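You operate a simulated robot arm through the tools that you are given. There is no shell and no other tool.

The job below is to be done with a simulated robot arm. You get a single attempt, and the scene is never put back.

Task
Zero the tester on the brass LINK cylinder, then put it back.
Fine: mode ZERO, orange arm over it, TRIM till the display reads 0; park the arm, cylinder in its pocket, tester left on in mode ZERO.

It is judged by the outcome, as a careful person would: the job done as asked, and still so three seconds after it is handed in. It fails if anything else is knocked over, pushed out of place, dropped, spilled or broken.

Robot
A 7-joint arm with a two-finger parallel gripper, fixed in place. Base frame: the origin is on the floor under the middle of its stand, x ahead of it, y to its left, z up. Readings come in m, degrees, newtons and seconds.
With the tool pointing down near the work surface it reaches from about 0.38 to 0.88 m from the base axis. Its first joint turns from -166.0 to 166.0 degrees. Payload 3.43 kg.
The TCP is the grasp point between the finger pads, 0.034 m short of the fingertips. In the tool frame z runs along the fingers and y along their closing line. Largest opening 0.128 m; finger width 0.024, thickness 0.012; the body of the gripper, 0.048 by 0.13 m, starts 0.096 m behind the TCP.
Orientation is told as [roll, pitch, yaw] about the base's x, y, z axes, in that order, counted from this pose: with the fingers straight down and closing along the base's y, the tool's x points along the base's -x, its y along +y and its z along -z.

Tools
- The arm moves only by the tool step_arm. Its argument "steps" is a list of rows, each an object of numbers (a shift or turn left out is 0, a gripper value left out holds the last): "wx", "wy", "wz": the turn, a rotation vector about the base's x, y, z in degrees; "x", "y", "z": the shift along the base's x, y, z in mm; "jaw": the opening, from 0 (shut) to 1 (fully open). In form: [{"wx": .., "wy": .., "wz": .., "x": .., "y": .., "z": .., "jaw": ..}, ...]. A call has 1 to 20 rows; each row shifts and turns the commanded pose from where the row before left it. Each row takes 0.2 s and may step no farther than 0.05 m and 8.6 degrees from the row before; otherwise, or with a gripper value out of range, the whole call is refused. Where a pose cannot be reached the arm comes as near as it can. A force on the tool above 90 N (or 10 N above the force at the start of the call, whichever is more), or a blocked arm, ends the call early, and 0.2 s more pass. Each finger travels about 0.153 m/s and halts on what it meets, pressing with about 22 N; the grip force reading is that of the motor and also rises with nothing between the fingers. The clock runs only during rows and for 0.2 s after the last one: add rows that do not move to give the fingers time. The reply holds the time, the measured pose of the TCP, the force on the tool along the base axes, the opening and the grip force, in the units named above and with some noise, with the torque about the TCP (base axes, N m) and any sound that the robot's microphone picked up.
- Cameras (640 x 400 px; columns grow to the right, rows downward): "scene" is fixed at [0.051, -0.5011, 1.5183]; the picture's right is [0.08, -1.00, 0.00], its down [-0.67, -0.06, -0.74] and it looks along [0.74, 0.06, -0.67] (base axes); focal length 308 px, centre (320, 200). "wrist" rides on the gripper at [0.076, -0.011, -0.16] in the tool frame; the picture's right is [0.15, 0.99, 0.00], its down [-0.88, 0.13, -0.46] and it looks along [-0.45, 0.07, 0.89] (tool axes); focal length 234 px, centre (320, 200). There is no depth. A picture from a camera that has moved, and an enlarged one, comes with that camera's place and axes in the base frame and with its lens.
- snapshot(camera): a new picture of that camera. No time passes.
- close_up(camera, box): a new picture of the part [left, top, right, bottom] of that camera's present view, enlarged. No time passes.
- sign_off(): hands the job in; it is judged then, once.

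Nothing tells you positions but the pictures and the camera data. Unless the task says otherwise, let go and move clear before handing in.

The tools are called after "Call:" by a JSON object that holds its "op" and its "data". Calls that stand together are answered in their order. step_arm: Moves the arm, as the interface text tells. Its arguments: {"type":"object","properties":{"steps":{"type":"array","items":{"type":"object","properties":{"wx":{"type":"number"},"wy":{"type":"number"},"wz":{"type":"number"},"x":{"type":"number"},"y":{"type":"number"},"z":{"type":"number"},"jaw":{"type":"number"}}}}},"required":["steps"]} The other tools are called the same way: snapshot (camera) takes a picture; close_up (camera, box) takes an enlarged picture of a part of a camera's view; sign_off () hands the job in.

At the start:

```text
time: 0.0
ee_pos: [0.2705, -0.3707, 1.3303]
orientation: [-0.1, -0.1, 0.0]
ft_force: [-0.1, -0.6, -0.2]
wrist_torque: [-0.02, -0.02, -0.01]
finger_gap: 0.1281
finger_force: 0.0
```

scene: 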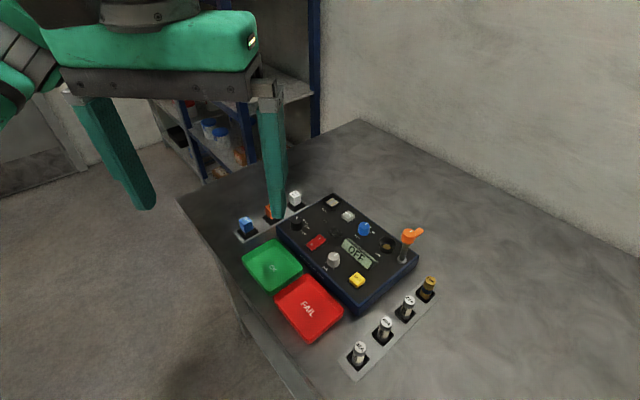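
wrist: 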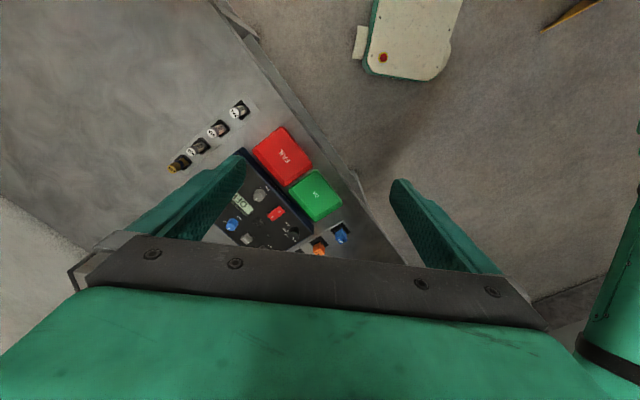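

I see a tester box showing OFF, with trays, four small cylinders in a rail, an orange arm on a post, and assorted knobs and buttons. I'll take enlarged views first to read the labels before moving.

Call:
{"op": "close_up", "data": {"camera": "scene", "box": [260, 180, 440, 300]}}

Call:
{"op": "close_up", "data": {"camera": "scene", "box": [330, 250, 450, 390]}}

Call:
{"op": "close_up", "data": {"camera": "wrist", "box": [150, 90, 370, 260]}}

```text
3.33 times, centred on (350, 240) of scene
camera zoom: at [0.051, -0.5011, 1.5183], right [0.08, -1.0, 0.0], down [-0.67, -0.06, -0.74], along [0.74, 0.06, -0.67], focal length 1025 px, centre (220, 67)
```

zoom: 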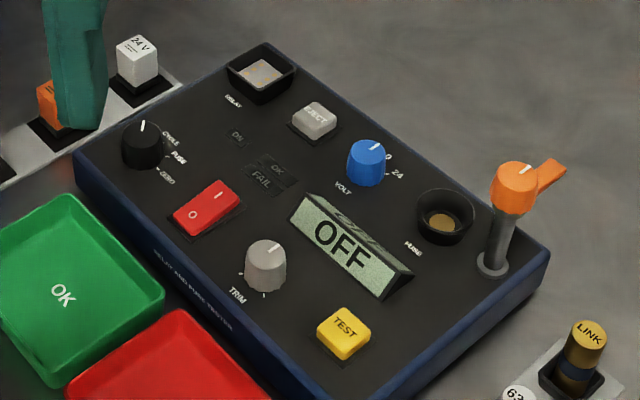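

```text
2.86 times, centred on (390, 320) of scene
camera zoom: at [0.051, -0.5011, 1.5183], right [0.08, -1.0, 0.0], down [-0.67, -0.06, -0.74], along [0.74, 0.06, -0.67], focal length 879 px, centre (120, -143)
```

zoom: 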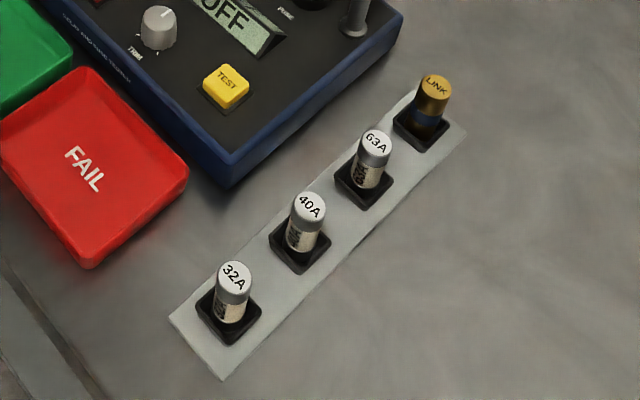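

```text
2.35 times, centred on (260, 175) of wrist
camera zoom: at [0.1949, -0.3812, 1.4903], right [-0.15, 0.99, 0.0], down [0.88, 0.13, 0.46], along [0.45, 0.07, -0.89], focal length 551 px, centre (461, 259)
```

zoom: 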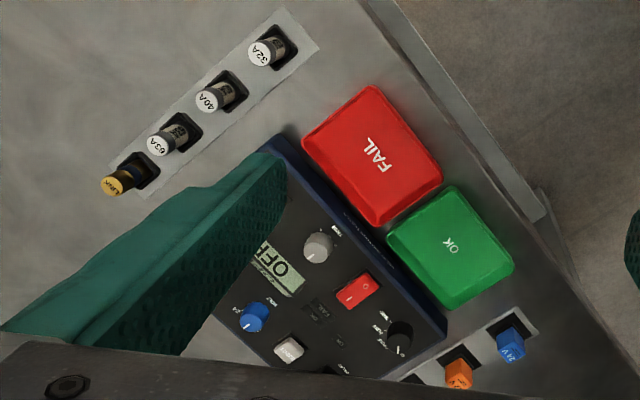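

The LINK cylinder stands upright in the last pocket of the rail, at roughly x 0.44, y -0.70, with its top near z 0.95. The tester lies between the two rails. I'll bring the wrist camera in above the tester for a better fix on positions.

Call:
{"op": "step_arm", "data": {"steps": [{"x": 25, "y": -20, "z": -25}, {"x": 25, "y": -20, "z": -25}, {"x": 25, "y": -20, "z": -25}, {"x": 25, "y": -20, "z": -25}, {"x": 25, "y": -20, "z": -25}, {"x": 25, "y": -20, "z": -25}, {}]}}

Call:
{"op": "snapshot", "data": {"camera": "wrist"}}

Call:
{"op": "snapshot", "data": {"camera": "scene"}}

```text
time: 1.6
ee_pos: [0.4193, -0.4883, 1.1771]
orientation: [0.0, 0.0, -0.1]
ft_force: [-0.6, -0.3, 0.1]
wrist_torque: [0.01, 0.02, -0.01]
finger_gap: 0.1279
finger_force: 0.1
```

```text
taken
camera wrist: at [0.344, -0.4991, 1.3381], right [-0.15, 0.99, 0.0], down [0.88, 0.13, 0.46], along [0.45, 0.07, -0.89], focal length 234 px, centre (320, 200)
```

wrist: 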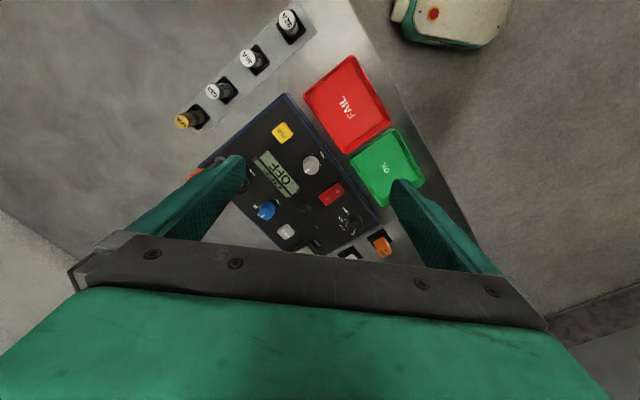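

```text
taken
```

scene: 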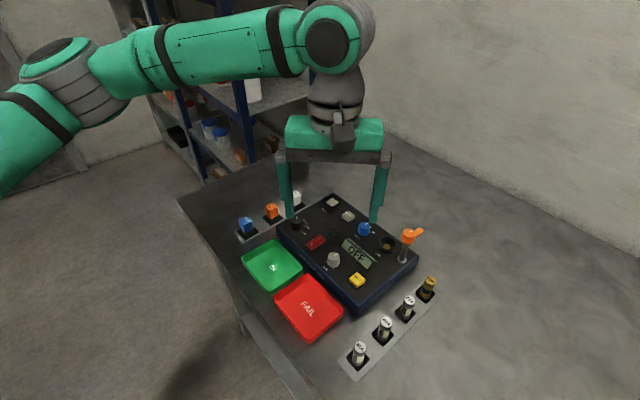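

The wrist view now covers the tester and both rails, but the open fingers hide part of it. I'll enlarge both views to get matching points for triangulation.

Call:
{"op": "close_up", "data": {"camera": "wrist", "box": [160, 80, 400, 260]}}

Call:
{"op": "close_up", "data": {"camera": "wrist", "box": [160, 0, 320, 140]}}

Call:
{"op": "close_up", "data": {"camera": "scene", "box": [270, 185, 430, 285]}}

```text
2.22 times, centred on (280, 170) of wrist
camera zoom: at [0.344, -0.4991, 1.3381], right [-0.15, 0.99, 0.0], down [0.88, 0.13, 0.46], along [0.45, 0.07, -0.89], focal length 520 px, centre (409, 267)
```

zoom: 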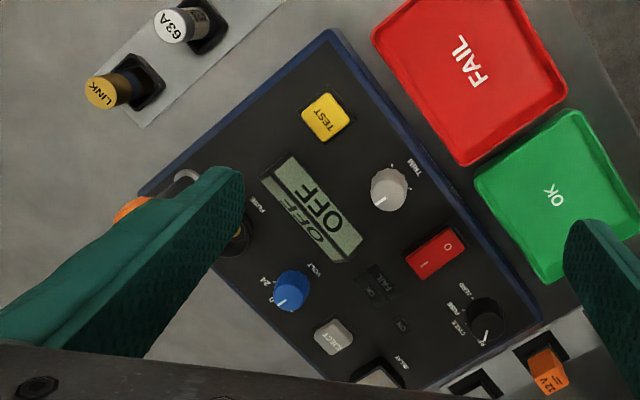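

```text
2.86 times, centred on (240, 70) of wrist
camera zoom: at [0.344, -0.4991, 1.3381], right [-0.15, 0.99, 0.0], down [0.88, 0.13, 0.46], along [0.45, 0.07, -0.89], focal length 669 px, centre (549, 571)
```

zoom: 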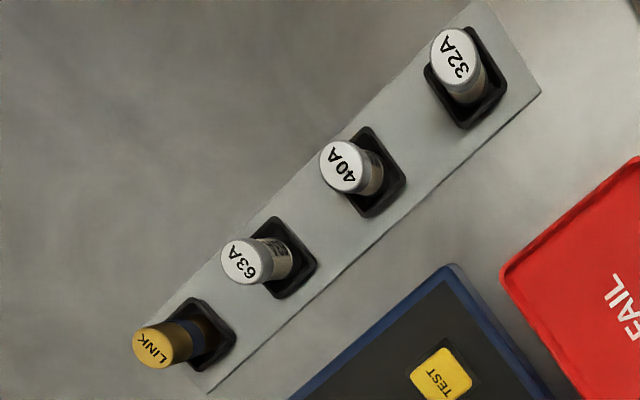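

```text
4.00 times, centred on (350, 235) of scene
camera zoom: at [0.051, -0.5011, 1.5183], right [0.08, -1.0, 0.0], down [-0.67, -0.06, -0.74], along [0.74, 0.06, -0.67], focal length 1230 px, centre (200, 60)
```

zoom: 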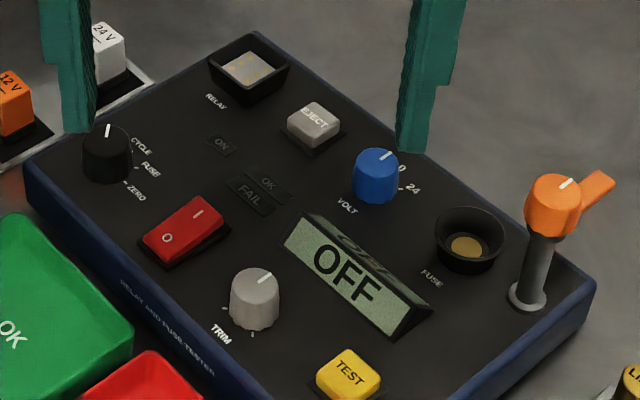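

From triangulation the table is near z 0.90, the tester top near z 0.955 and the LINK top at about [0.432, -0.70, 0.965]. I'll move toward the -y side so the fuse well, the orange arm and LINK show up between the fingers.

Call:
{"op": "step_arm", "data": {"steps": [{"y": -40, "z": -5}, {"y": -40, "z": -5}, {"y": -40, "z": -5}, {}]}}

Call:
{"op": "snapshot", "data": {"camera": "wrist"}}

Call:
{"op": "close_up", "data": {"camera": "wrist", "box": [220, 60, 420, 250]}}

Call:
{"op": "close_up", "data": {"camera": "scene", "box": [370, 215, 450, 305]}}

```text
time: 2.6
ee_pos: [0.4199, -0.6097, 1.1636]
orientation: [0.1, 0.0, -0.1]
ft_force: [0.6, -0.1, -0.1]
wrist_torque: [-0.02, 0.01, 0.01]
finger_gap: 0.1279
finger_force: 0.0
```

```text
taken
camera wrist: at [0.3445, -0.6205, 1.3243], right [-0.15, 0.99, 0.0], down [0.88, 0.13, 0.46], along [0.45, 0.07, -0.89], focal length 234 px, centre (320, 200)
```

wrist: 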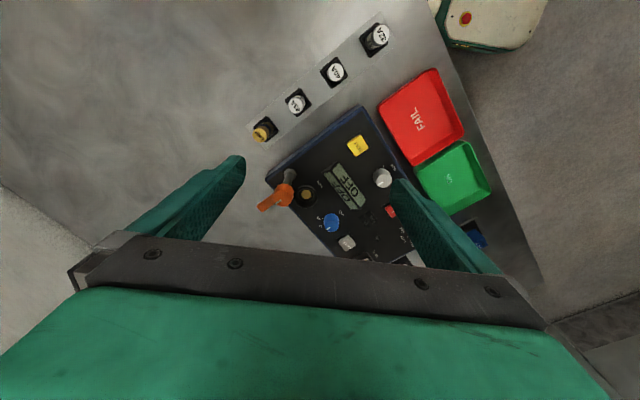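

```text
2.11 times, centred on (320, 155) of wrist
camera zoom: at [0.3445, -0.6205, 1.3243], right [-0.15, 0.99, 0.0], down [0.88, 0.13, 0.46], along [0.45, 0.07, -0.89], focal length 493 px, centre (320, 295)
```

zoom: 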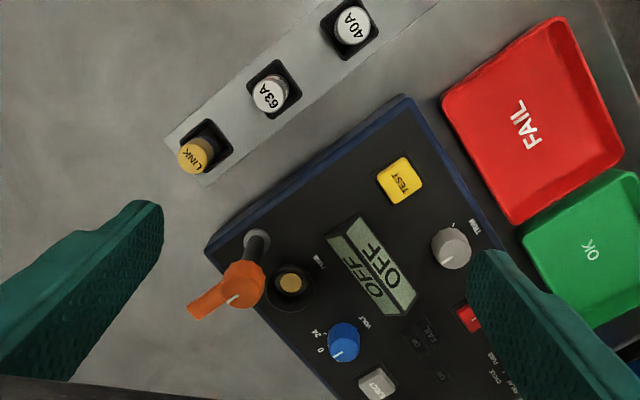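

```text
4.44 times, centred on (410, 260) of scene
camera zoom: at [0.051, -0.5011, 1.5183], right [0.08, -1.0, 0.0], down [-0.67, -0.06, -0.74], along [0.74, 0.06, -0.67], focal length 1367 px, centre (-80, -67)
```

zoom: 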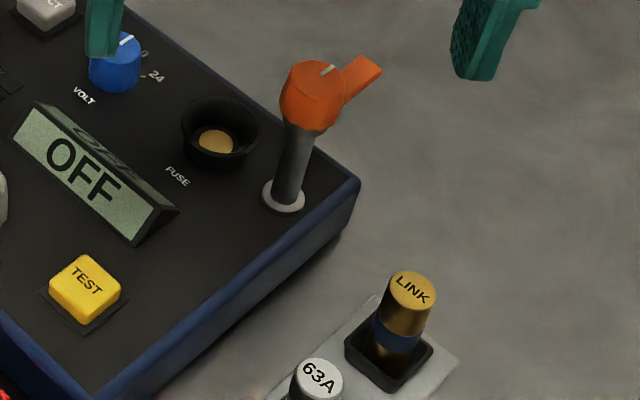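

The orange arm is parked pointing off the tester edge (about -51° heading), its hub top is at about z 1.05, and the fuse well lies about 90° around from it. Next I'll look at the power rocker, MODE and TRIM knobs from close by.

Call:
{"op": "step_arm", "data": {"steps": [{"x": 10, "y": 40, "z": -8}, {"x": 10, "y": 40, "z": -8}, {"x": 10, "y": 40, "z": -8}, {"x": 10, "y": 40, "z": -8}, {}]}}

Call:
{"op": "snapshot", "data": {"camera": "wrist"}}

Call:
{"op": "close_up", "data": {"camera": "wrist", "box": [220, 80, 420, 240]}}

Call:
{"op": "close_up", "data": {"camera": "scene", "box": [275, 200, 355, 280]}}

```text
time: 3.8
ee_pos: [0.4619, -0.449, 1.1315]
orientation: [0.0, 0.0, 0.0]
ft_force: [0.9, -1.0, 0.3]
wrist_torque: [-0.01, 0.01, -0.02]
finger_gap: 0.128
finger_force: 0.0
```

```text
taken
camera wrist: at [0.385, -0.4615, 1.2924], right [-0.15, 0.99, 0.0], down [0.88, 0.13, 0.46], along [0.45, 0.07, -0.89], focal length 234 px, centre (320, 200)
```

wrist: 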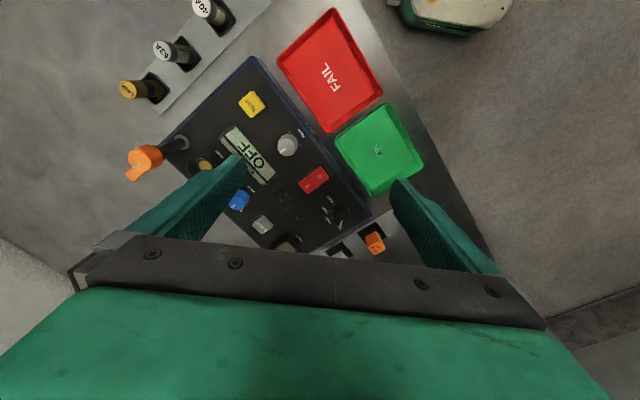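

```text
2.50 times, centred on (320, 160) of wrist
camera zoom: at [0.385, -0.4615, 1.2924], right [-0.15, 0.99, 0.0], down [0.88, 0.13, 0.46], along [0.45, 0.07, -0.89], focal length 585 px, centre (320, 300)
```

zoom: 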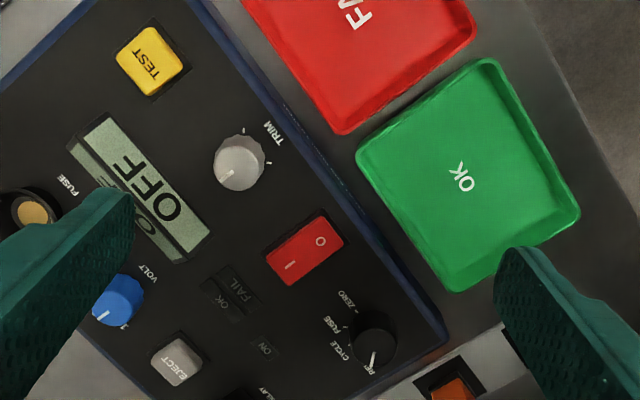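

```text
5.00 times, centred on (315, 240) of scene
camera zoom: at [0.051, -0.5011, 1.5183], right [0.08, -1.0, 0.0], down [-0.67, -0.06, -0.74], along [0.74, 0.06, -0.67], focal length 1538 px, centre (345, 0)
```

zoom: 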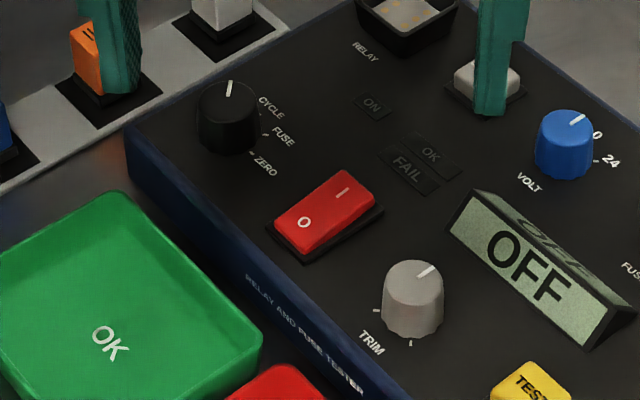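

The MODE knob has positions RE(LAY), CYCLE, FUSE and ZERO, and points at RELAY now. I'll zoom in on it to find its centre and the tick angles.

Call:
{"op": "close_up", "data": {"camera": "wrist", "box": [300, 170, 380, 240]}}

Call:
{"op": "close_up", "data": {"camera": "scene", "box": [295, 205, 335, 255]}}

Call:
{"op": "close_up", "data": {"camera": "wrist", "box": [270, 120, 340, 200]}}

```text
5.71 times, centred on (340, 205) of wrist
camera zoom: at [0.385, -0.4615, 1.2924], right [-0.15, 0.99, 0.0], down [0.88, 0.13, 0.46], along [0.45, 0.07, -0.89], focal length 1338 px, centre (206, 171)
```

zoom: 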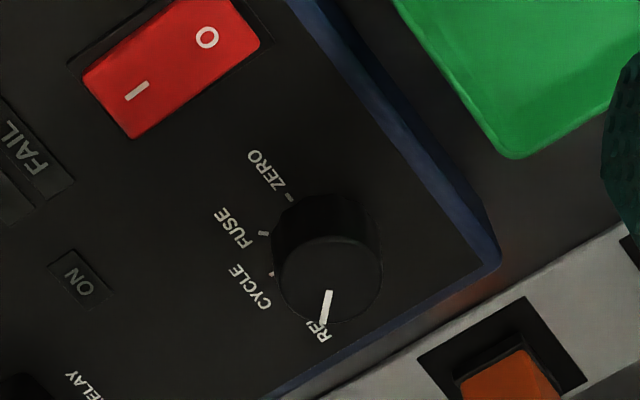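

```text
8.00 times, centred on (315, 230) of scene
camera zoom: at [0.051, -0.5011, 1.5183], right [0.08, -1.0, 0.0], down [-0.67, -0.06, -0.74], along [0.74, 0.06, -0.67], focal length 2461 px, centre (360, -40)
```

zoom: 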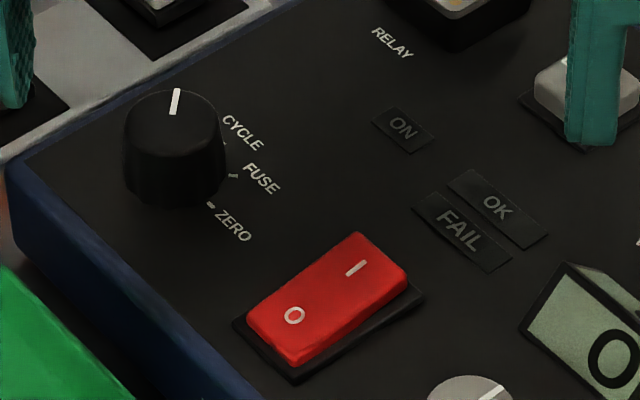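

```text
5.00 times, centred on (305, 160) of wrist
camera zoom: at [0.385, -0.4615, 1.2924], right [-0.15, 0.99, 0.0], down [0.88, 0.13, 0.46], along [0.45, 0.07, -0.89], focal length 1171 px, centre (395, 400)
```

zoom: 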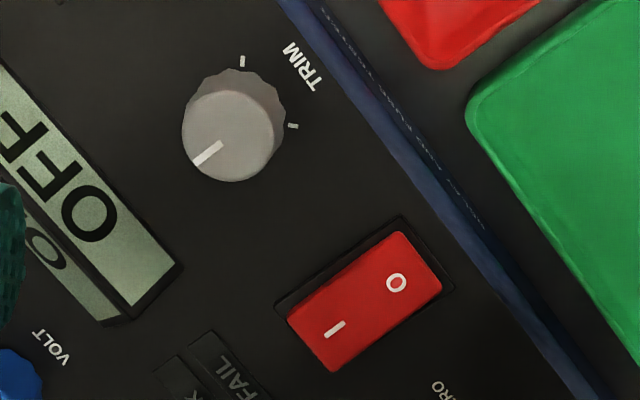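

The MODE knob is centred near [0.574, -0.398], pointing at 0°, and ZERO lies about 135° clockwise from there. The rocker's I mark is near [0.530, -0.458], so I'll close the jaw, turn in line with the tester and hover over that end.

Call:
{"op": "step_arm", "data": {"steps": [{"x": 12, "y": -2, "z": -14, "wz": 7.5, "jaw": 0}, {"x": 12, "y": -2, "z": -14, "wz": 7.5}, {"x": 12, "y": -2, "z": -14, "wz": 7.5}, {"x": 12, "y": -2, "z": -14, "wz": 7.5}, {"x": 12, "y": -2, "z": -14, "wz": 7.5}, {"x": 11, "y": -2, "z": -14, "wz": 7.5}, {}, {}]}}

Call:
{"op": "snapshot", "data": {"camera": "wrist"}}

Call:
{"op": "close_up", "data": {"camera": "scene", "box": [275, 180, 375, 280]}}

```text
time: 5.6
ee_pos: [0.5328, -0.4626, 1.0482]
orientation: [0.0, 0.0, 45.2]
ft_force: [-0.5, 0.6, 0.1]
wrist_torque: [-0.01, 0.0, 0.03]
finger_gap: 0.0002
finger_force: 21.9
```

```text
taken
camera wrist: at [0.4867, -0.524, 1.2089], right [-0.8, 0.6, 0.0], down [0.53, 0.72, 0.46], along [0.27, 0.37, -0.89], focal length 234 px, centre (320, 200)
```

wrist: 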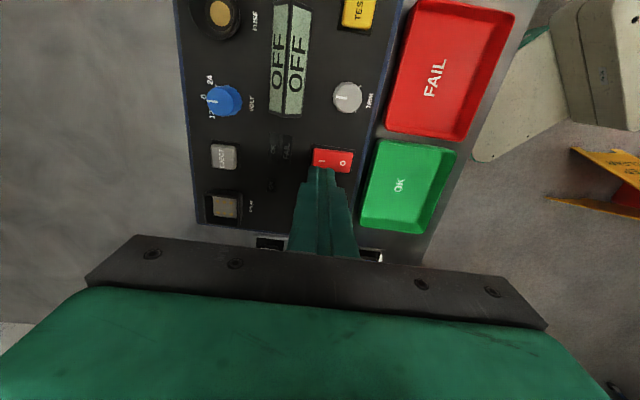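

```text
4.00 times, centred on (325, 230) of scene
camera zoom: at [0.051, -0.5011, 1.5183], right [0.08, -1.0, 0.0], down [-0.67, -0.06, -0.74], along [0.74, 0.06, -0.67], focal length 1230 px, centre (300, 80)
```

zoom: 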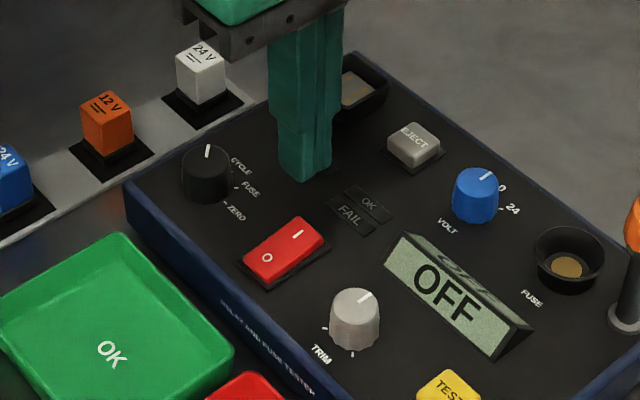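

The closed fingers now hover just past the rocker's I mark and the tester's axes line up with a 45° yaw. I'll zoom in to confirm the alignment before pressing.

Call:
{"op": "close_up", "data": {"camera": "wrist", "box": [280, 120, 380, 220]}}

```text
4.00 times, centred on (330, 170) of wrist
camera zoom: at [0.4867, -0.524, 1.2089], right [-0.8, 0.6, 0.0], down [0.53, 0.72, 0.46], along [0.27, 0.37, -0.89], focal length 937 px, centre (280, 320)
```

zoom: 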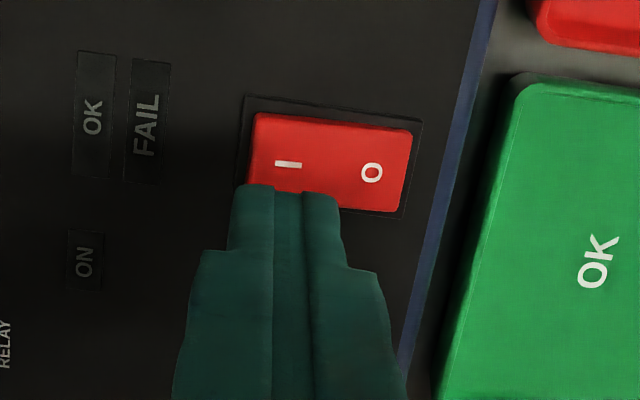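

The fingers are lined up about 3 mm beyond the I mark, clear of the rocker's pivot. I'll lower them gently in small calls and watch the force.

Call:
{"op": "step_arm", "data": {"steps": [{"z": -15}, {"z": -15}, {"z": -10}, {}]}}

Call:
{"op": "close_up", "data": {"camera": "scene", "box": [275, 200, 375, 280]}}

```text
time: 6.6
ee_pos: [0.5301, -0.4641, 1.0105]
orientation: [0.0, -0.1, 45.0]
ft_force: [0.1, 0.5, 0.9]
wrist_torque: [0.01, 0.02, 0.01]
finger_gap: 0.0001
finger_force: 21.7
```

```text
5.00 times, centred on (325, 240) of scene
camera zoom: at [0.051, -0.5011, 1.5183], right [0.08, -1.0, 0.0], down [-0.67, -0.06, -0.74], along [0.74, 0.06, -0.67], focal length 1538 px, centre (295, 0)
```

zoom: 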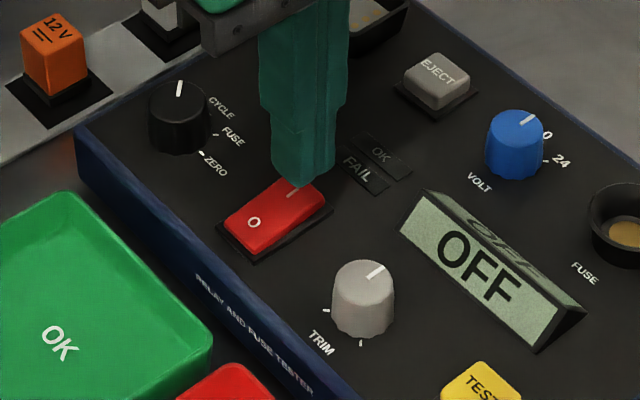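

Call:
{"op": "step_arm", "data": {"steps": [{"z": -4}, {"z": -4}, {}]}}

Call:
{"op": "close_up", "data": {"camera": "scene", "box": [275, 200, 375, 280]}}

```text
time: 7.4
ee_pos: [0.5315, -0.4627, 1.0012]
orientation: [-0.1, -0.1, 44.9]
ft_force: [0.4, -0.4, -0.6]
wrist_torque: [0.01, 0.0, 0.03]
finger_gap: 0.0001
finger_force: 21.3
```

```text
5.00 times, centred on (325, 240) of scene
camera zoom: at [0.051, -0.5011, 1.5183], right [0.08, -1.0, 0.0], down [-0.67, -0.06, -0.74], along [0.74, 0.06, -0.67], focal length 1538 px, centre (295, 0)
```

zoom: 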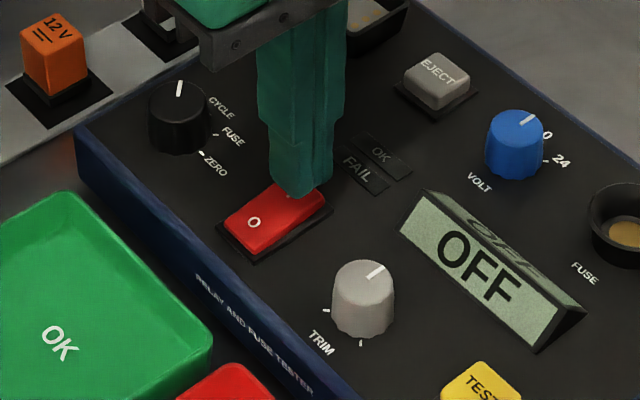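

No contact yet, with the tips at about z 0.967. I'll keep lowering in small steps.

Call:
{"op": "step_arm", "data": {"steps": [{"z": -2}, {"z": -2}, {}]}}

Call:
{"op": "close_up", "data": {"camera": "scene", "box": [275, 200, 375, 280]}}

```text
time: 8.2
ee_pos: [0.5326, -0.4618, 0.997]
orientation: [0.0, 0.1, 45.0]
ft_force: [-0.3, 0.1, 0.0]
wrist_torque: [0.01, 0.0, 0.03]
finger_gap: 0.0
finger_force: 22.2
```

```text
5.00 times, centred on (325, 240) of scene
camera zoom: at [0.051, -0.5011, 1.5183], right [0.08, -1.0, 0.0], down [-0.67, -0.06, -0.74], along [0.74, 0.06, -0.67], focal length 1538 px, centre (295, 0)
```

zoom: 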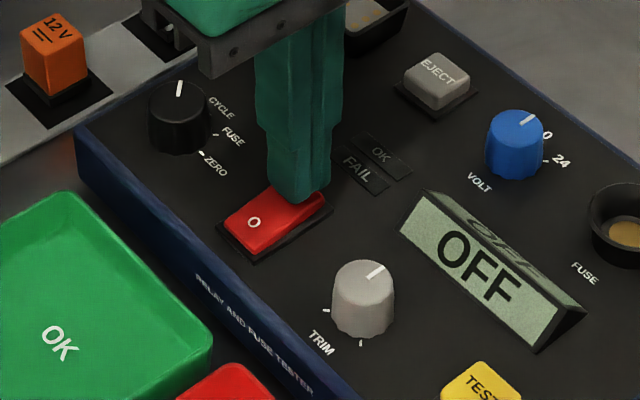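

Call:
{"op": "step_arm", "data": {"steps": [{"z": -2}, {"z": -1}, {}]}}

Call:
{"op": "close_up", "data": {"camera": "scene", "box": [275, 200, 375, 280]}}

```text
time: 9.0
ee_pos: [0.5317, -0.4626, 0.9928]
orientation: [0.0, 0.0, 45.0]
ft_force: [0.1, 0.1, -0.1]
wrist_torque: [0.01, 0.01, 0.0]
finger_gap: 0.0
finger_force: 21.9
```

```text
5.00 times, centred on (325, 240) of scene
camera zoom: at [0.051, -0.5011, 1.5183], right [0.08, -1.0, 0.0], down [-0.67, -0.06, -0.74], along [0.74, 0.06, -0.67], focal length 1538 px, centre (295, 0)
```

zoom: 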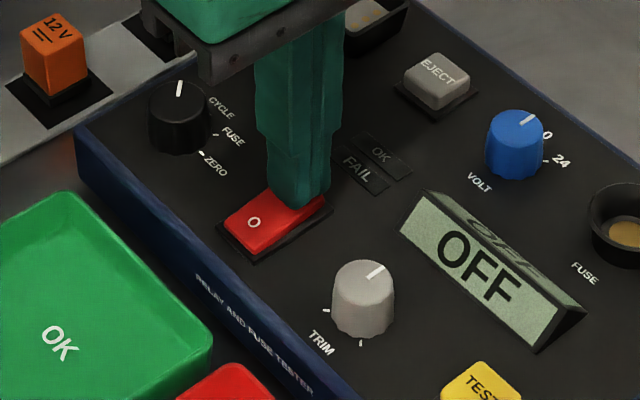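

Call:
{"op": "step_arm", "data": {"steps": [{"z": -1.5}, {"z": -1.5}, {}]}}

Call:
{"op": "close_up", "data": {"camera": "scene", "box": [275, 200, 375, 280]}}

```text
time: 9.8
ee_pos: [0.5318, -0.4638, 0.9914]
orientation: [0.0, -0.1, 45.1]
ft_force: [0.5, -0.2, 1.1]
wrist_torque: [0.0, -0.04, 0.03]
finger_gap: 0.0001
finger_force: 21.7
```

```text
5.00 times, centred on (325, 240) of scene
camera zoom: at [0.051, -0.5011, 1.5183], right [0.08, -1.0, 0.0], down [-0.67, -0.06, -0.74], along [0.74, 0.06, -0.67], focal length 1538 px, centre (295, 0)
```

zoom: 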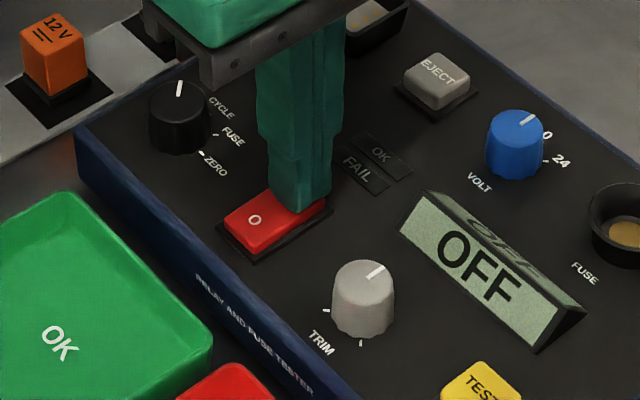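

Contact: the force rose slightly and the rocker is starting to tilt. I'll press a little more.

Call:
{"op": "step_arm", "data": {"steps": [{"z": -1.5}, {"z": -1.5}, {}]}}

Call:
{"op": "close_up", "data": {"camera": "scene", "box": [275, 200, 375, 280]}}

```text
time: 10.6
ee_pos: [0.5326, -0.4643, 0.9889]
orientation: [-0.2, 0.0, 45.0]
ft_force: [5.6, -5.9, 10.2]
wrist_torque: [-0.14, -0.15, -0.01]
finger_gap: 0.0002
finger_force: 22.1
```

```text
5.00 times, centred on (325, 240) of scene
camera zoom: at [0.051, -0.5011, 1.5183], right [0.08, -1.0, 0.0], down [-0.67, -0.06, -0.74], along [0.74, 0.06, -0.67], focal length 1538 px, centre (295, 0)
```

zoom: 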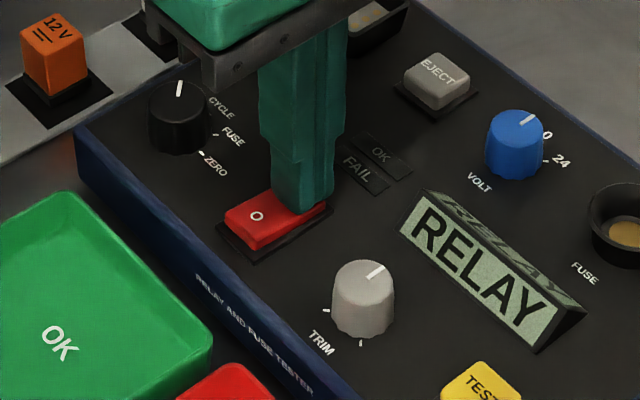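

The display now shows RELAY, so the tester is on. I'll lift off and check that the rocker stays latched.

Call:
{"op": "step_arm", "data": {"steps": [{"z": 10}, {"z": 30}, {"z": 30}, {}]}}

Call:
{"op": "close_up", "data": {"camera": "scene", "box": [275, 200, 375, 280]}}

Call:
{"op": "close_up", "data": {"camera": "wrist", "box": [180, 60, 420, 250]}}

```text
time: 11.6
ee_pos: [0.531, -0.4632, 1.0571]
orientation: [-0.2, 0.0, 44.9]
ft_force: [-0.7, -0.8, -0.6]
wrist_torque: [0.0, 0.03, -0.03]
finger_gap: 0.0
finger_force: 21.9
```

```text
5.00 times, centred on (325, 240) of scene
camera zoom: at [0.051, -0.5011, 1.5183], right [0.08, -1.0, 0.0], down [-0.67, -0.06, -0.74], along [0.74, 0.06, -0.67], focal length 1538 px, centre (295, 0)
```

zoom: 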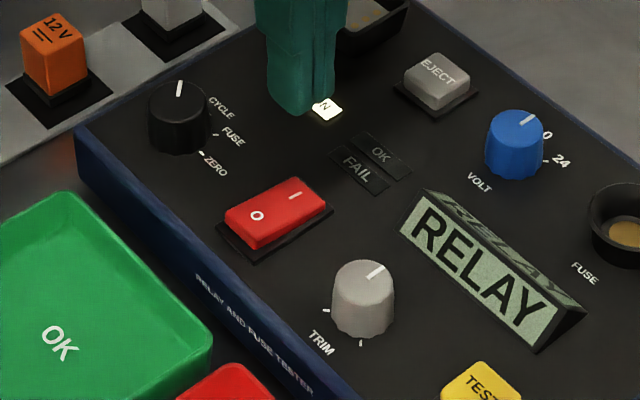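

```text
2.11 times, centred on (300, 155) of wrist
camera zoom: at [0.4848, -0.524, 1.2185], right [-0.8, 0.6, 0.0], down [0.53, 0.71, 0.46], along [0.27, 0.37, -0.89], focal length 493 px, centre (362, 295)
```

zoom: 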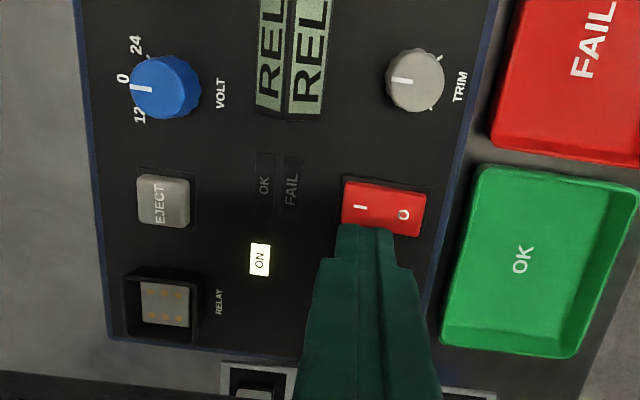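

The tester is on, the ON lamp is lit and the display shows RELAY mode. Next I'll move over the MODE knob with the jaw opened to about 50 mm and check alignment.

Call:
{"op": "step_arm", "data": {"steps": [{"x": 21, "y": 32}, {"x": 21, "y": 32, "jaw": 0.42}, {}, {}]}}

Call:
{"op": "snapshot", "data": {"camera": "wrist"}}

Call:
{"op": "close_up", "data": {"camera": "wrist", "box": [250, 100, 390, 220]}}

Call:
{"op": "close_up", "data": {"camera": "scene", "box": [265, 160, 365, 260]}}

```text
time: 12.6
ee_pos: [0.572, -0.3987, 1.0624]
orientation: [0.0, 0.1, 44.9]
ft_force: [-0.5, -0.2, -0.3]
wrist_torque: [-0.01, 0.01, 0.01]
finger_gap: 0.0541
finger_force: 0.1
```

```text
taken
camera wrist: at [0.526, -0.4595, 1.2221], right [-0.8, 0.6, 0.0], down [0.53, 0.72, 0.46], along [0.27, 0.37, -0.89], focal length 234 px, centre (320, 200)
```

wrist: 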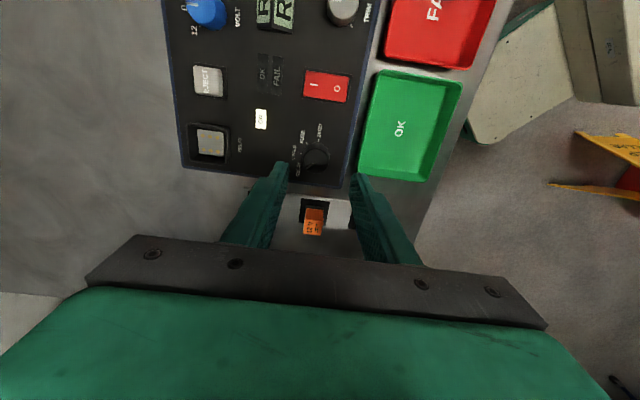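

```text
3.33 times, centred on (320, 160) of wrist
camera zoom: at [0.526, -0.4595, 1.2221], right [-0.8, 0.6, 0.0], down [0.53, 0.72, 0.46], along [0.27, 0.37, -0.89], focal length 781 px, centre (320, 333)
```

zoom: 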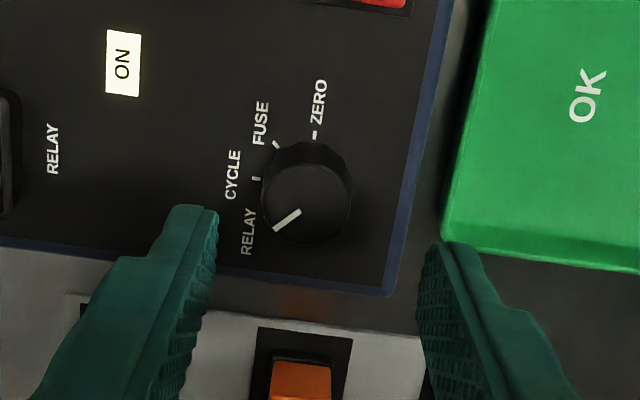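

```text
4.00 times, centred on (315, 210) of scene
camera zoom: at [0.051, -0.5011, 1.5183], right [0.08, -1.0, 0.0], down [-0.67, -0.06, -0.74], along [0.74, 0.06, -0.67], focal length 1230 px, centre (340, 160)
```

zoom: 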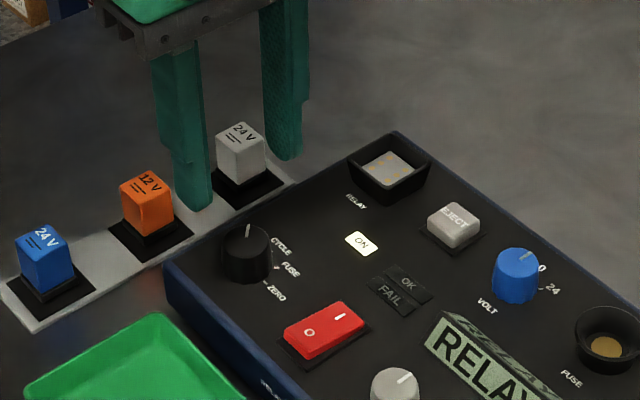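

The MODE knob's centre is about 4 mm off the TCP in x. I'll correct that, lower the fingertips around the knob and check again before gripping.

Call:
{"op": "step_arm", "data": {"steps": [{"x": 4, "y": -0.5, "z": -10}, {"z": -20}, {"z": -20}, {"z": -10}, {"z": -8}, {}]}}

Call:
{"op": "close_up", "data": {"camera": "wrist", "box": [250, 100, 390, 220]}}

Call:
{"op": "close_up", "data": {"camera": "scene", "box": [265, 180, 345, 260]}}

```text
time: 14.0
ee_pos: [0.5785, -0.3979, 0.991]
orientation: [0.1, 0.0, 45.1]
ft_force: [-0.3, 0.4, 0.3]
wrist_torque: [0.02, 0.0, 0.0]
finger_gap: 0.0537
finger_force: 0.0
```

```text
3.33 times, centred on (320, 160) of wrist
camera zoom: at [0.5326, -0.46, 1.151], right [-0.8, 0.6, 0.0], down [0.53, 0.72, 0.46], along [0.27, 0.37, -0.89], focal length 781 px, centre (320, 333)
```

zoom: 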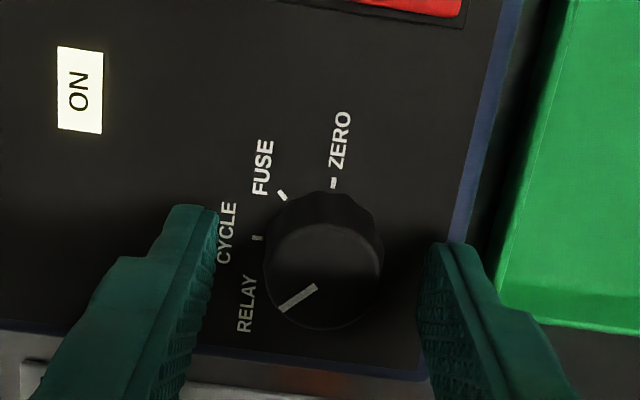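

```text
5.00 times, centred on (305, 220) of scene
camera zoom: at [0.051, -0.5011, 1.5183], right [0.08, -1.0, 0.0], down [-0.67, -0.06, -0.74], along [0.74, 0.06, -0.67], focal length 1538 px, centre (395, 100)
```

zoom: 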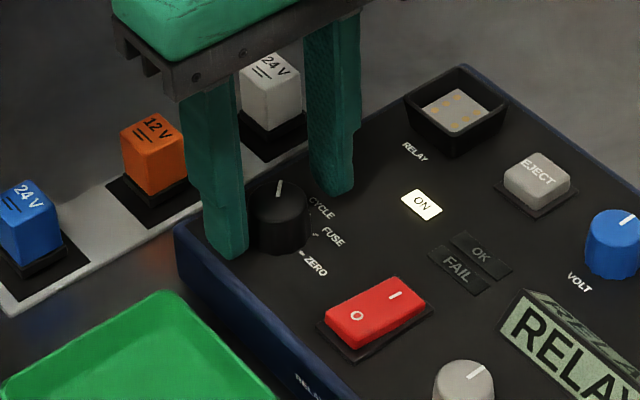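

The fingers straddle the knob but sit about 2.5 mm too far along the tester's length. I'll shift by that amount and close on the knob.

Call:
{"op": "step_arm", "data": {"steps": [{"x": -2.5, "y": -1.5}, {"jaw": 0}, {}, {}]}}

Call:
{"op": "close_up", "data": {"camera": "wrist", "box": [250, 100, 390, 220]}}

```text
time: 15.0
ee_pos: [0.5765, -0.3995, 0.991]
orientation: [0.0, 0.0, 45.0]
ft_force: [-0.7, 1.8, -0.1]
wrist_torque: [0.06, 0.02, 0.01]
finger_gap: 0.0299
finger_force: 45.2
```

```text
3.33 times, centred on (320, 160) of wrist
camera zoom: at [0.5299, -0.4612, 1.1508], right [-0.8, 0.6, 0.0], down [0.53, 0.71, 0.46], along [0.27, 0.37, -0.89], focal length 781 px, centre (320, 333)
```

zoom: 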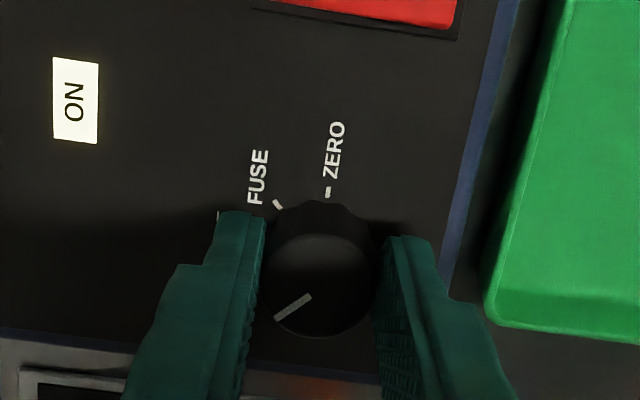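

Gripped at 30 mm. ZERO is clockwise as seen from above, so I'll turn -45° first and check the response.

Call:
{"op": "step_arm", "data": {"steps": [{"wz": -7.5}, {"wz": -7.5}, {"wz": -7.5}, {"wz": -7.5}, {"wz": -7.5}, {"wz": -7.5}, {}]}}

Call:
{"op": "close_up", "data": {"camera": "wrist", "box": [250, 100, 390, 220]}}

Call:
{"op": "close_up", "data": {"camera": "scene", "box": [275, 200, 385, 280]}}

```text
time: 16.6
ee_pos: [0.5744, -0.3972, 0.9906]
orientation: [0.0, 0.1, -0.1]
ft_force: [-19.6, 24.3, 10.8]
wrist_torque: [0.88, 0.66, 0.12]
finger_gap: 0.0301
finger_force: 44.9
```

```text
3.33 times, centred on (320, 160) of wrist
camera zoom: at [0.4989, -0.4086, 1.1509], right [-0.15, 0.99, 0.0], down [0.88, 0.13, 0.45], along [0.45, 0.07, -0.89], focal length 781 px, centre (320, 333)
```

zoom: 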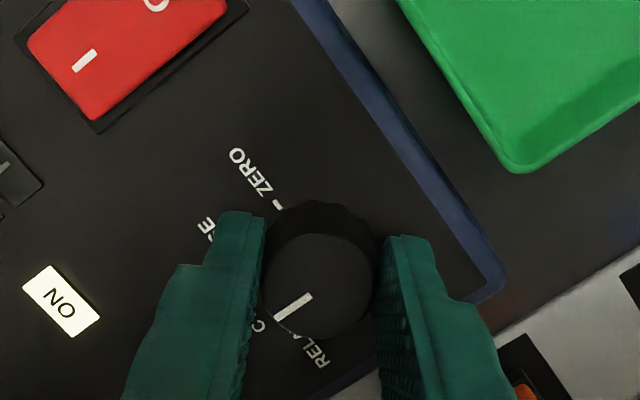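

```text
5.00 times, centred on (330, 240) of scene
camera zoom: at [0.051, -0.5011, 1.5183], right [0.08, -1.0, 0.0], down [-0.67, -0.06, -0.74], along [0.74, 0.06, -0.67], focal length 1538 px, centre (270, 0)
```

zoom: 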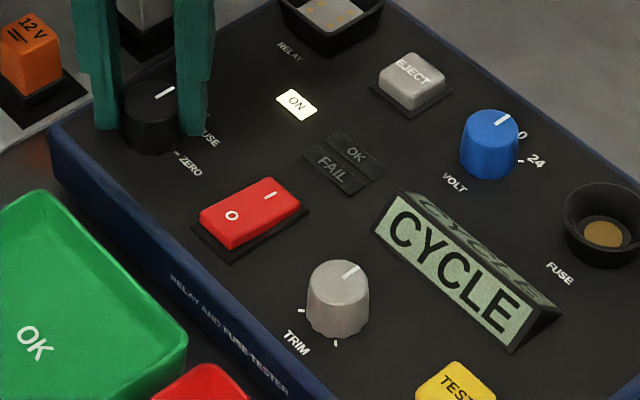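

The mode advanced to CYCLE, but there is about 30 N of sideways load because I'm slightly off the knob's axis. I'll ease the pose toward the force before going on.

Call:
{"op": "step_arm", "data": {"steps": [{"x": -0.8, "y": 1.0}, {}]}}

```text
time: 17.2
ee_pos: [0.5753, -0.3968, 0.9896]
orientation: [-0.1, 0.0, 0.0]
ft_force: [-11.9, 16.6, 7.4]
wrist_torque: [0.6, 1.18, 0.03]
finger_gap: 0.03
finger_force: 44.9
```

Call:
{"op": "step_arm", "data": {"steps": [{"x": -1.3, "y": 1.8}, {}]}}

```text
time: 17.8
ee_pos: [0.5757, -0.3969, 0.9903]
orientation: [-0.1, -0.2, -0.1]
ft_force: [5.4, -0.4, 2.3]
wrist_torque: [-0.41, -0.34, -0.03]
finger_gap: 0.0301
finger_force: 45.6
```

The side load has relaxed. I'll continue turning another -45°.

Call:
{"op": "step_arm", "data": {"steps": [{"wz": -7.5}, {"wz": -7.5}, {"wz": -7.5}, {"wz": -7.5}, {"wz": -7.5}, {"wz": -7.5}, {}]}}

Call:
{"op": "close_up", "data": {"camera": "scene", "box": [275, 200, 385, 280]}}

```text
time: 19.4
ee_pos: [0.5766, -0.3959, 0.9904]
orientation: [0.2, -0.1, -44.8]
ft_force: [25.4, 27.6, 28.1]
wrist_torque: [1.37, -0.53, 0.11]
finger_gap: 0.0298
finger_force: 44.9
```

```text
5.00 times, centred on (330, 240) of scene
camera zoom: at [0.051, -0.5011, 1.5183], right [0.08, -1.0, 0.0], down [-0.67, -0.06, -0.74], along [0.74, 0.06, -0.67], focal length 1538 px, centre (270, 0)
```

zoom: 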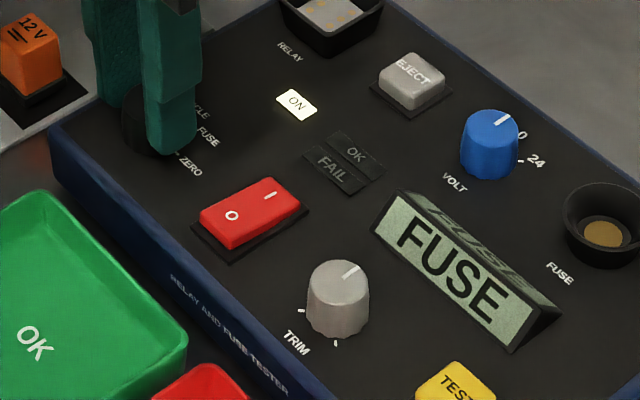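

Now in FUSE. Side load built up again, so I'll relax it, then release, rise and turn back to re-centre for the last 45°.

Call:
{"op": "step_arm", "data": {"steps": [{"x": 1.2, "y": 1.2, "z": 0.5}, {"x": 1.0, "y": 1.2, "z": 0.5}, {}]}}

```text
time: 20.2
ee_pos: [0.5755, -0.394, 0.9906]
orientation: [-0.2, -0.2, -45.0]
ft_force: [14.9, 11.6, 22.3]
wrist_torque: [0.19, -1.37, 0.04]
finger_gap: 0.03
finger_force: 45.1
```

Call:
{"op": "step_arm", "data": {"steps": [{"jaw": 0.42}, {}, {}, {"z": 10}, {"z": 20}, {"z": 30}, {"wz": 7.5}, {"wz": 7.5}, {"wz": 7.5}, {"wz": 7.5}, {"wz": 7.5}, {"wz": 7.5}, {}]}}

Call:
{"op": "close_up", "data": {"camera": "wrist", "box": [250, 100, 390, 220]}}

Call:
{"op": "close_up", "data": {"camera": "scene", "box": [275, 200, 385, 280]}}

```text
time: 23.0
ee_pos: [0.576, -0.3933, 1.051]
orientation: [-0.1, 0.0, 0.2]
ft_force: [0.0, 0.6, -1.1]
wrist_torque: [-0.01, -0.03, 0.02]
finger_gap: 0.0537
finger_force: 0.0
```

```text
3.33 times, centred on (320, 160) of wrist
camera zoom: at [0.4994, -0.4043, 1.2108], right [-0.15, 0.99, 0.0], down [0.88, 0.13, 0.46], along [0.45, 0.07, -0.89], focal length 781 px, centre (320, 333)
```

zoom: 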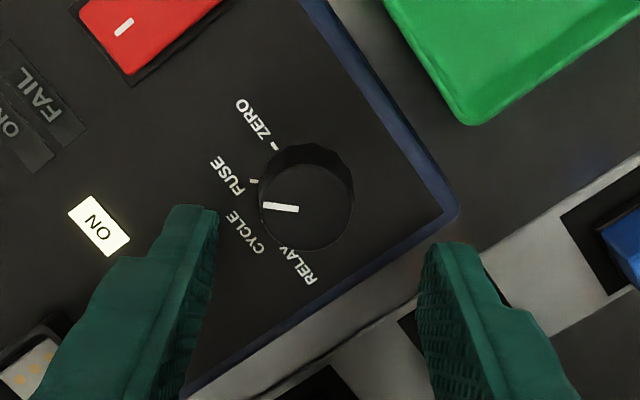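

```text
5.00 times, centred on (330, 240) of scene
camera zoom: at [0.051, -0.5011, 1.5183], right [0.08, -1.0, 0.0], down [-0.67, -0.06, -0.74], along [0.74, 0.06, -0.67], focal length 1538 px, centre (270, 0)
```

zoom: 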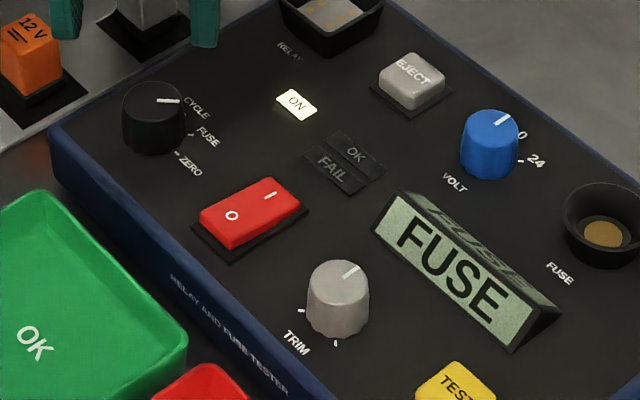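

The knob shows FUSE at about -90° and the TCP is about 3 mm off in y. I'll correct, lower, grip and check the load.

Call:
{"op": "step_arm", "data": {"steps": [{"y": -3.3, "z": -10}, {"z": -20}, {"z": -20}, {"z": -10}, {"jaw": 0}, {}, {}]}}

Call:
{"op": "close_up", "data": {"camera": "wrist", "box": [250, 100, 390, 220]}}

```text
time: 24.6
ee_pos: [0.576, -0.3972, 0.991]
orientation: [0.1, 0.1, 0.0]
ft_force: [-9.9, 19.9, 0.3]
wrist_torque: [0.88, 0.11, 0.07]
finger_gap: 0.0299
finger_force: 44.8
```

```text
3.33 times, centred on (320, 160) of wrist
camera zoom: at [0.4996, -0.4088, 1.1512], right [-0.15, 0.99, 0.0], down [0.88, 0.13, 0.45], along [0.45, 0.07, -0.89], focal length 781 px, centre (320, 333)
```

zoom: 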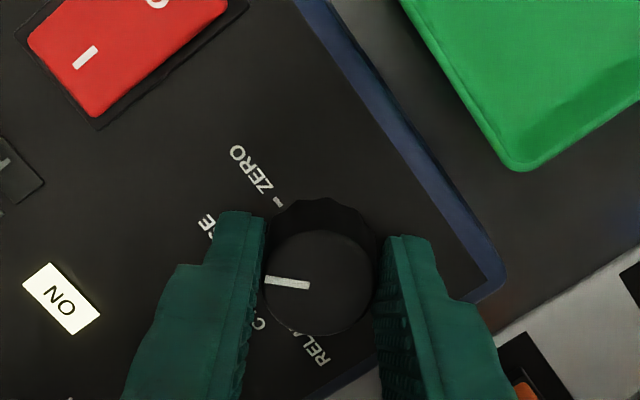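

Call:
{"op": "step_arm", "data": {"steps": [{"x": -0.8, "y": 2.0}, {}]}}

```text
time: 25.2
ee_pos: [0.575, -0.3958, 0.9909]
orientation: [-0.2, -0.1, -0.1]
ft_force: [4.7, 3.1, -1.4]
wrist_torque: [-0.19, 0.39, 0.04]
finger_gap: 0.03
finger_force: 44.6
```

The load is down to a few newtons. I'll turn the last -45° to ZERO in two parts.

Call:
{"op": "step_arm", "data": {"steps": [{"wz": -7.5}, {"wz": -7.5}, {"wz": -7.5}, {}]}}

Call:
{"op": "close_up", "data": {"camera": "scene", "box": [275, 200, 385, 280]}}

```text
time: 26.2
ee_pos: [0.5762, -0.3957, 0.9902]
orientation: [0.0, 0.0, -22.5]
ft_force: [11.5, 0.9, 0.3]
wrist_torque: [-0.28, -1.55, 0.01]
finger_gap: 0.0304
finger_force: 45.1
```

```text
5.00 times, centred on (330, 240) of scene
camera zoom: at [0.051, -0.5011, 1.5183], right [0.08, -1.0, 0.0], down [-0.67, -0.06, -0.74], along [0.74, 0.06, -0.67], focal length 1538 px, centre (270, 0)
```

zoom: 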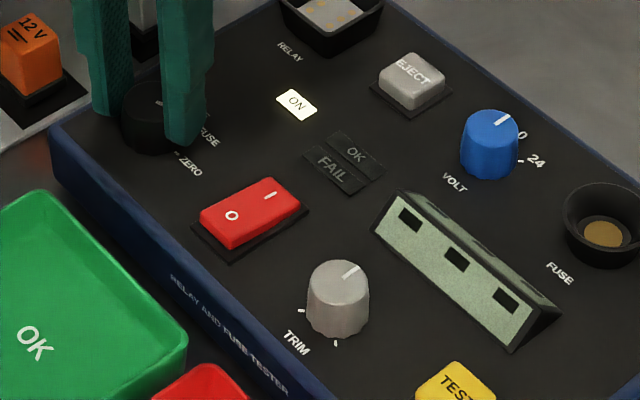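

Call:
{"op": "step_arm", "data": {"steps": [{"wz": -7.5, "x": 0.8}, {"wz": -7.5}, {"wz": -7.5}, {}]}}

Call:
{"op": "close_up", "data": {"camera": "wrist", "box": [250, 100, 390, 220]}}

Call:
{"op": "close_up", "data": {"camera": "scene", "box": [275, 200, 385, 280]}}

```text
time: 27.2
ee_pos: [0.5759, -0.3949, 0.9915]
orientation: [0.0, 0.1, -45.0]
ft_force: [3.7, 13.1, 0.0]
wrist_torque: [0.83, 0.33, 0.45]
finger_gap: 0.0301
finger_force: 45.3
```

```text
3.33 times, centred on (320, 160) of wrist
camera zoom: at [0.5147, -0.3494, 1.1514], right [0.6, 0.8, 0.0], down [0.72, -0.53, 0.45], along [0.36, -0.27, -0.89], focal length 781 px, centre (320, 333)
```

zoom: 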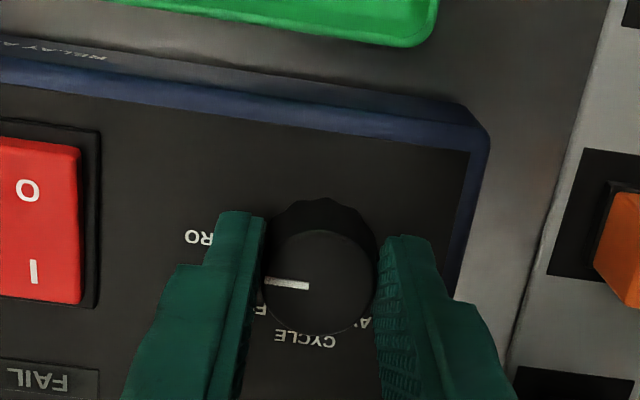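

```text
5.00 times, centred on (330, 240) of scene
camera zoom: at [0.051, -0.5011, 1.5183], right [0.08, -1.0, 0.0], down [-0.67, -0.06, -0.74], along [0.74, 0.06, -0.67], focal length 1538 px, centre (270, 0)
```

zoom: 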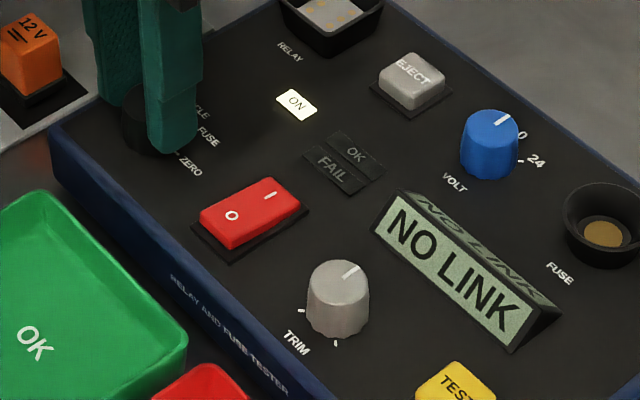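

ZERO mode is reached and the display reads NO LINK. I'll release, rise, and confirm it stays put.

Call:
{"op": "step_arm", "data": {"steps": [{"jaw": 0.42}, {}, {}, {"z": 10}, {"z": 25}, {"z": 35}, {"z": 40}, {}]}}

Call:
{"op": "snapshot", "data": {"camera": "wrist"}}

Call:
{"op": "close_up", "data": {"camera": "scene", "box": [275, 200, 385, 280]}}

```text
time: 29.0
ee_pos: [0.5783, -0.3952, 1.0984]
orientation: [0.0, 0.1, -45.0]
ft_force: [0.9, 0.0, -0.7]
wrist_torque: [0.02, 0.02, -0.02]
finger_gap: 0.0539
finger_force: 0.1
```

```text
taken
camera wrist: at [0.5162, -0.3498, 1.2593], right [0.6, 0.8, 0.0], down [0.72, -0.53, 0.46], along [0.37, -0.27, -0.89], focal length 234 px, centre (320, 200)
```

wrist: 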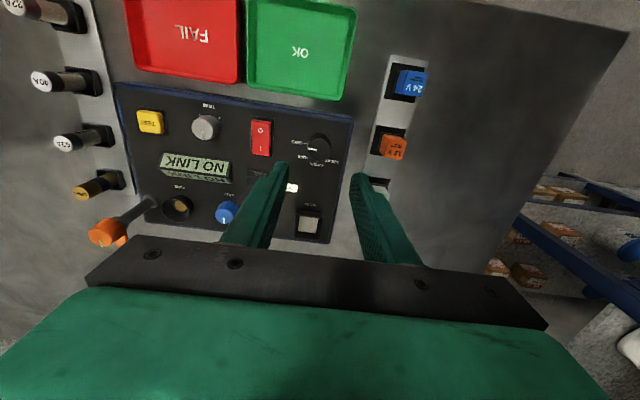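

```text
5.00 times, centred on (330, 240) of scene
camera zoom: at [0.051, -0.5011, 1.5183], right [0.08, -1.0, 0.0], down [-0.67, -0.06, -0.74], along [0.74, 0.06, -0.67], focal length 1538 px, centre (270, 0)
```

zoom: 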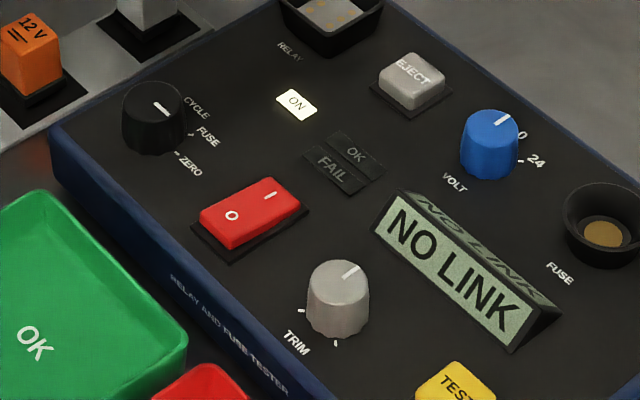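

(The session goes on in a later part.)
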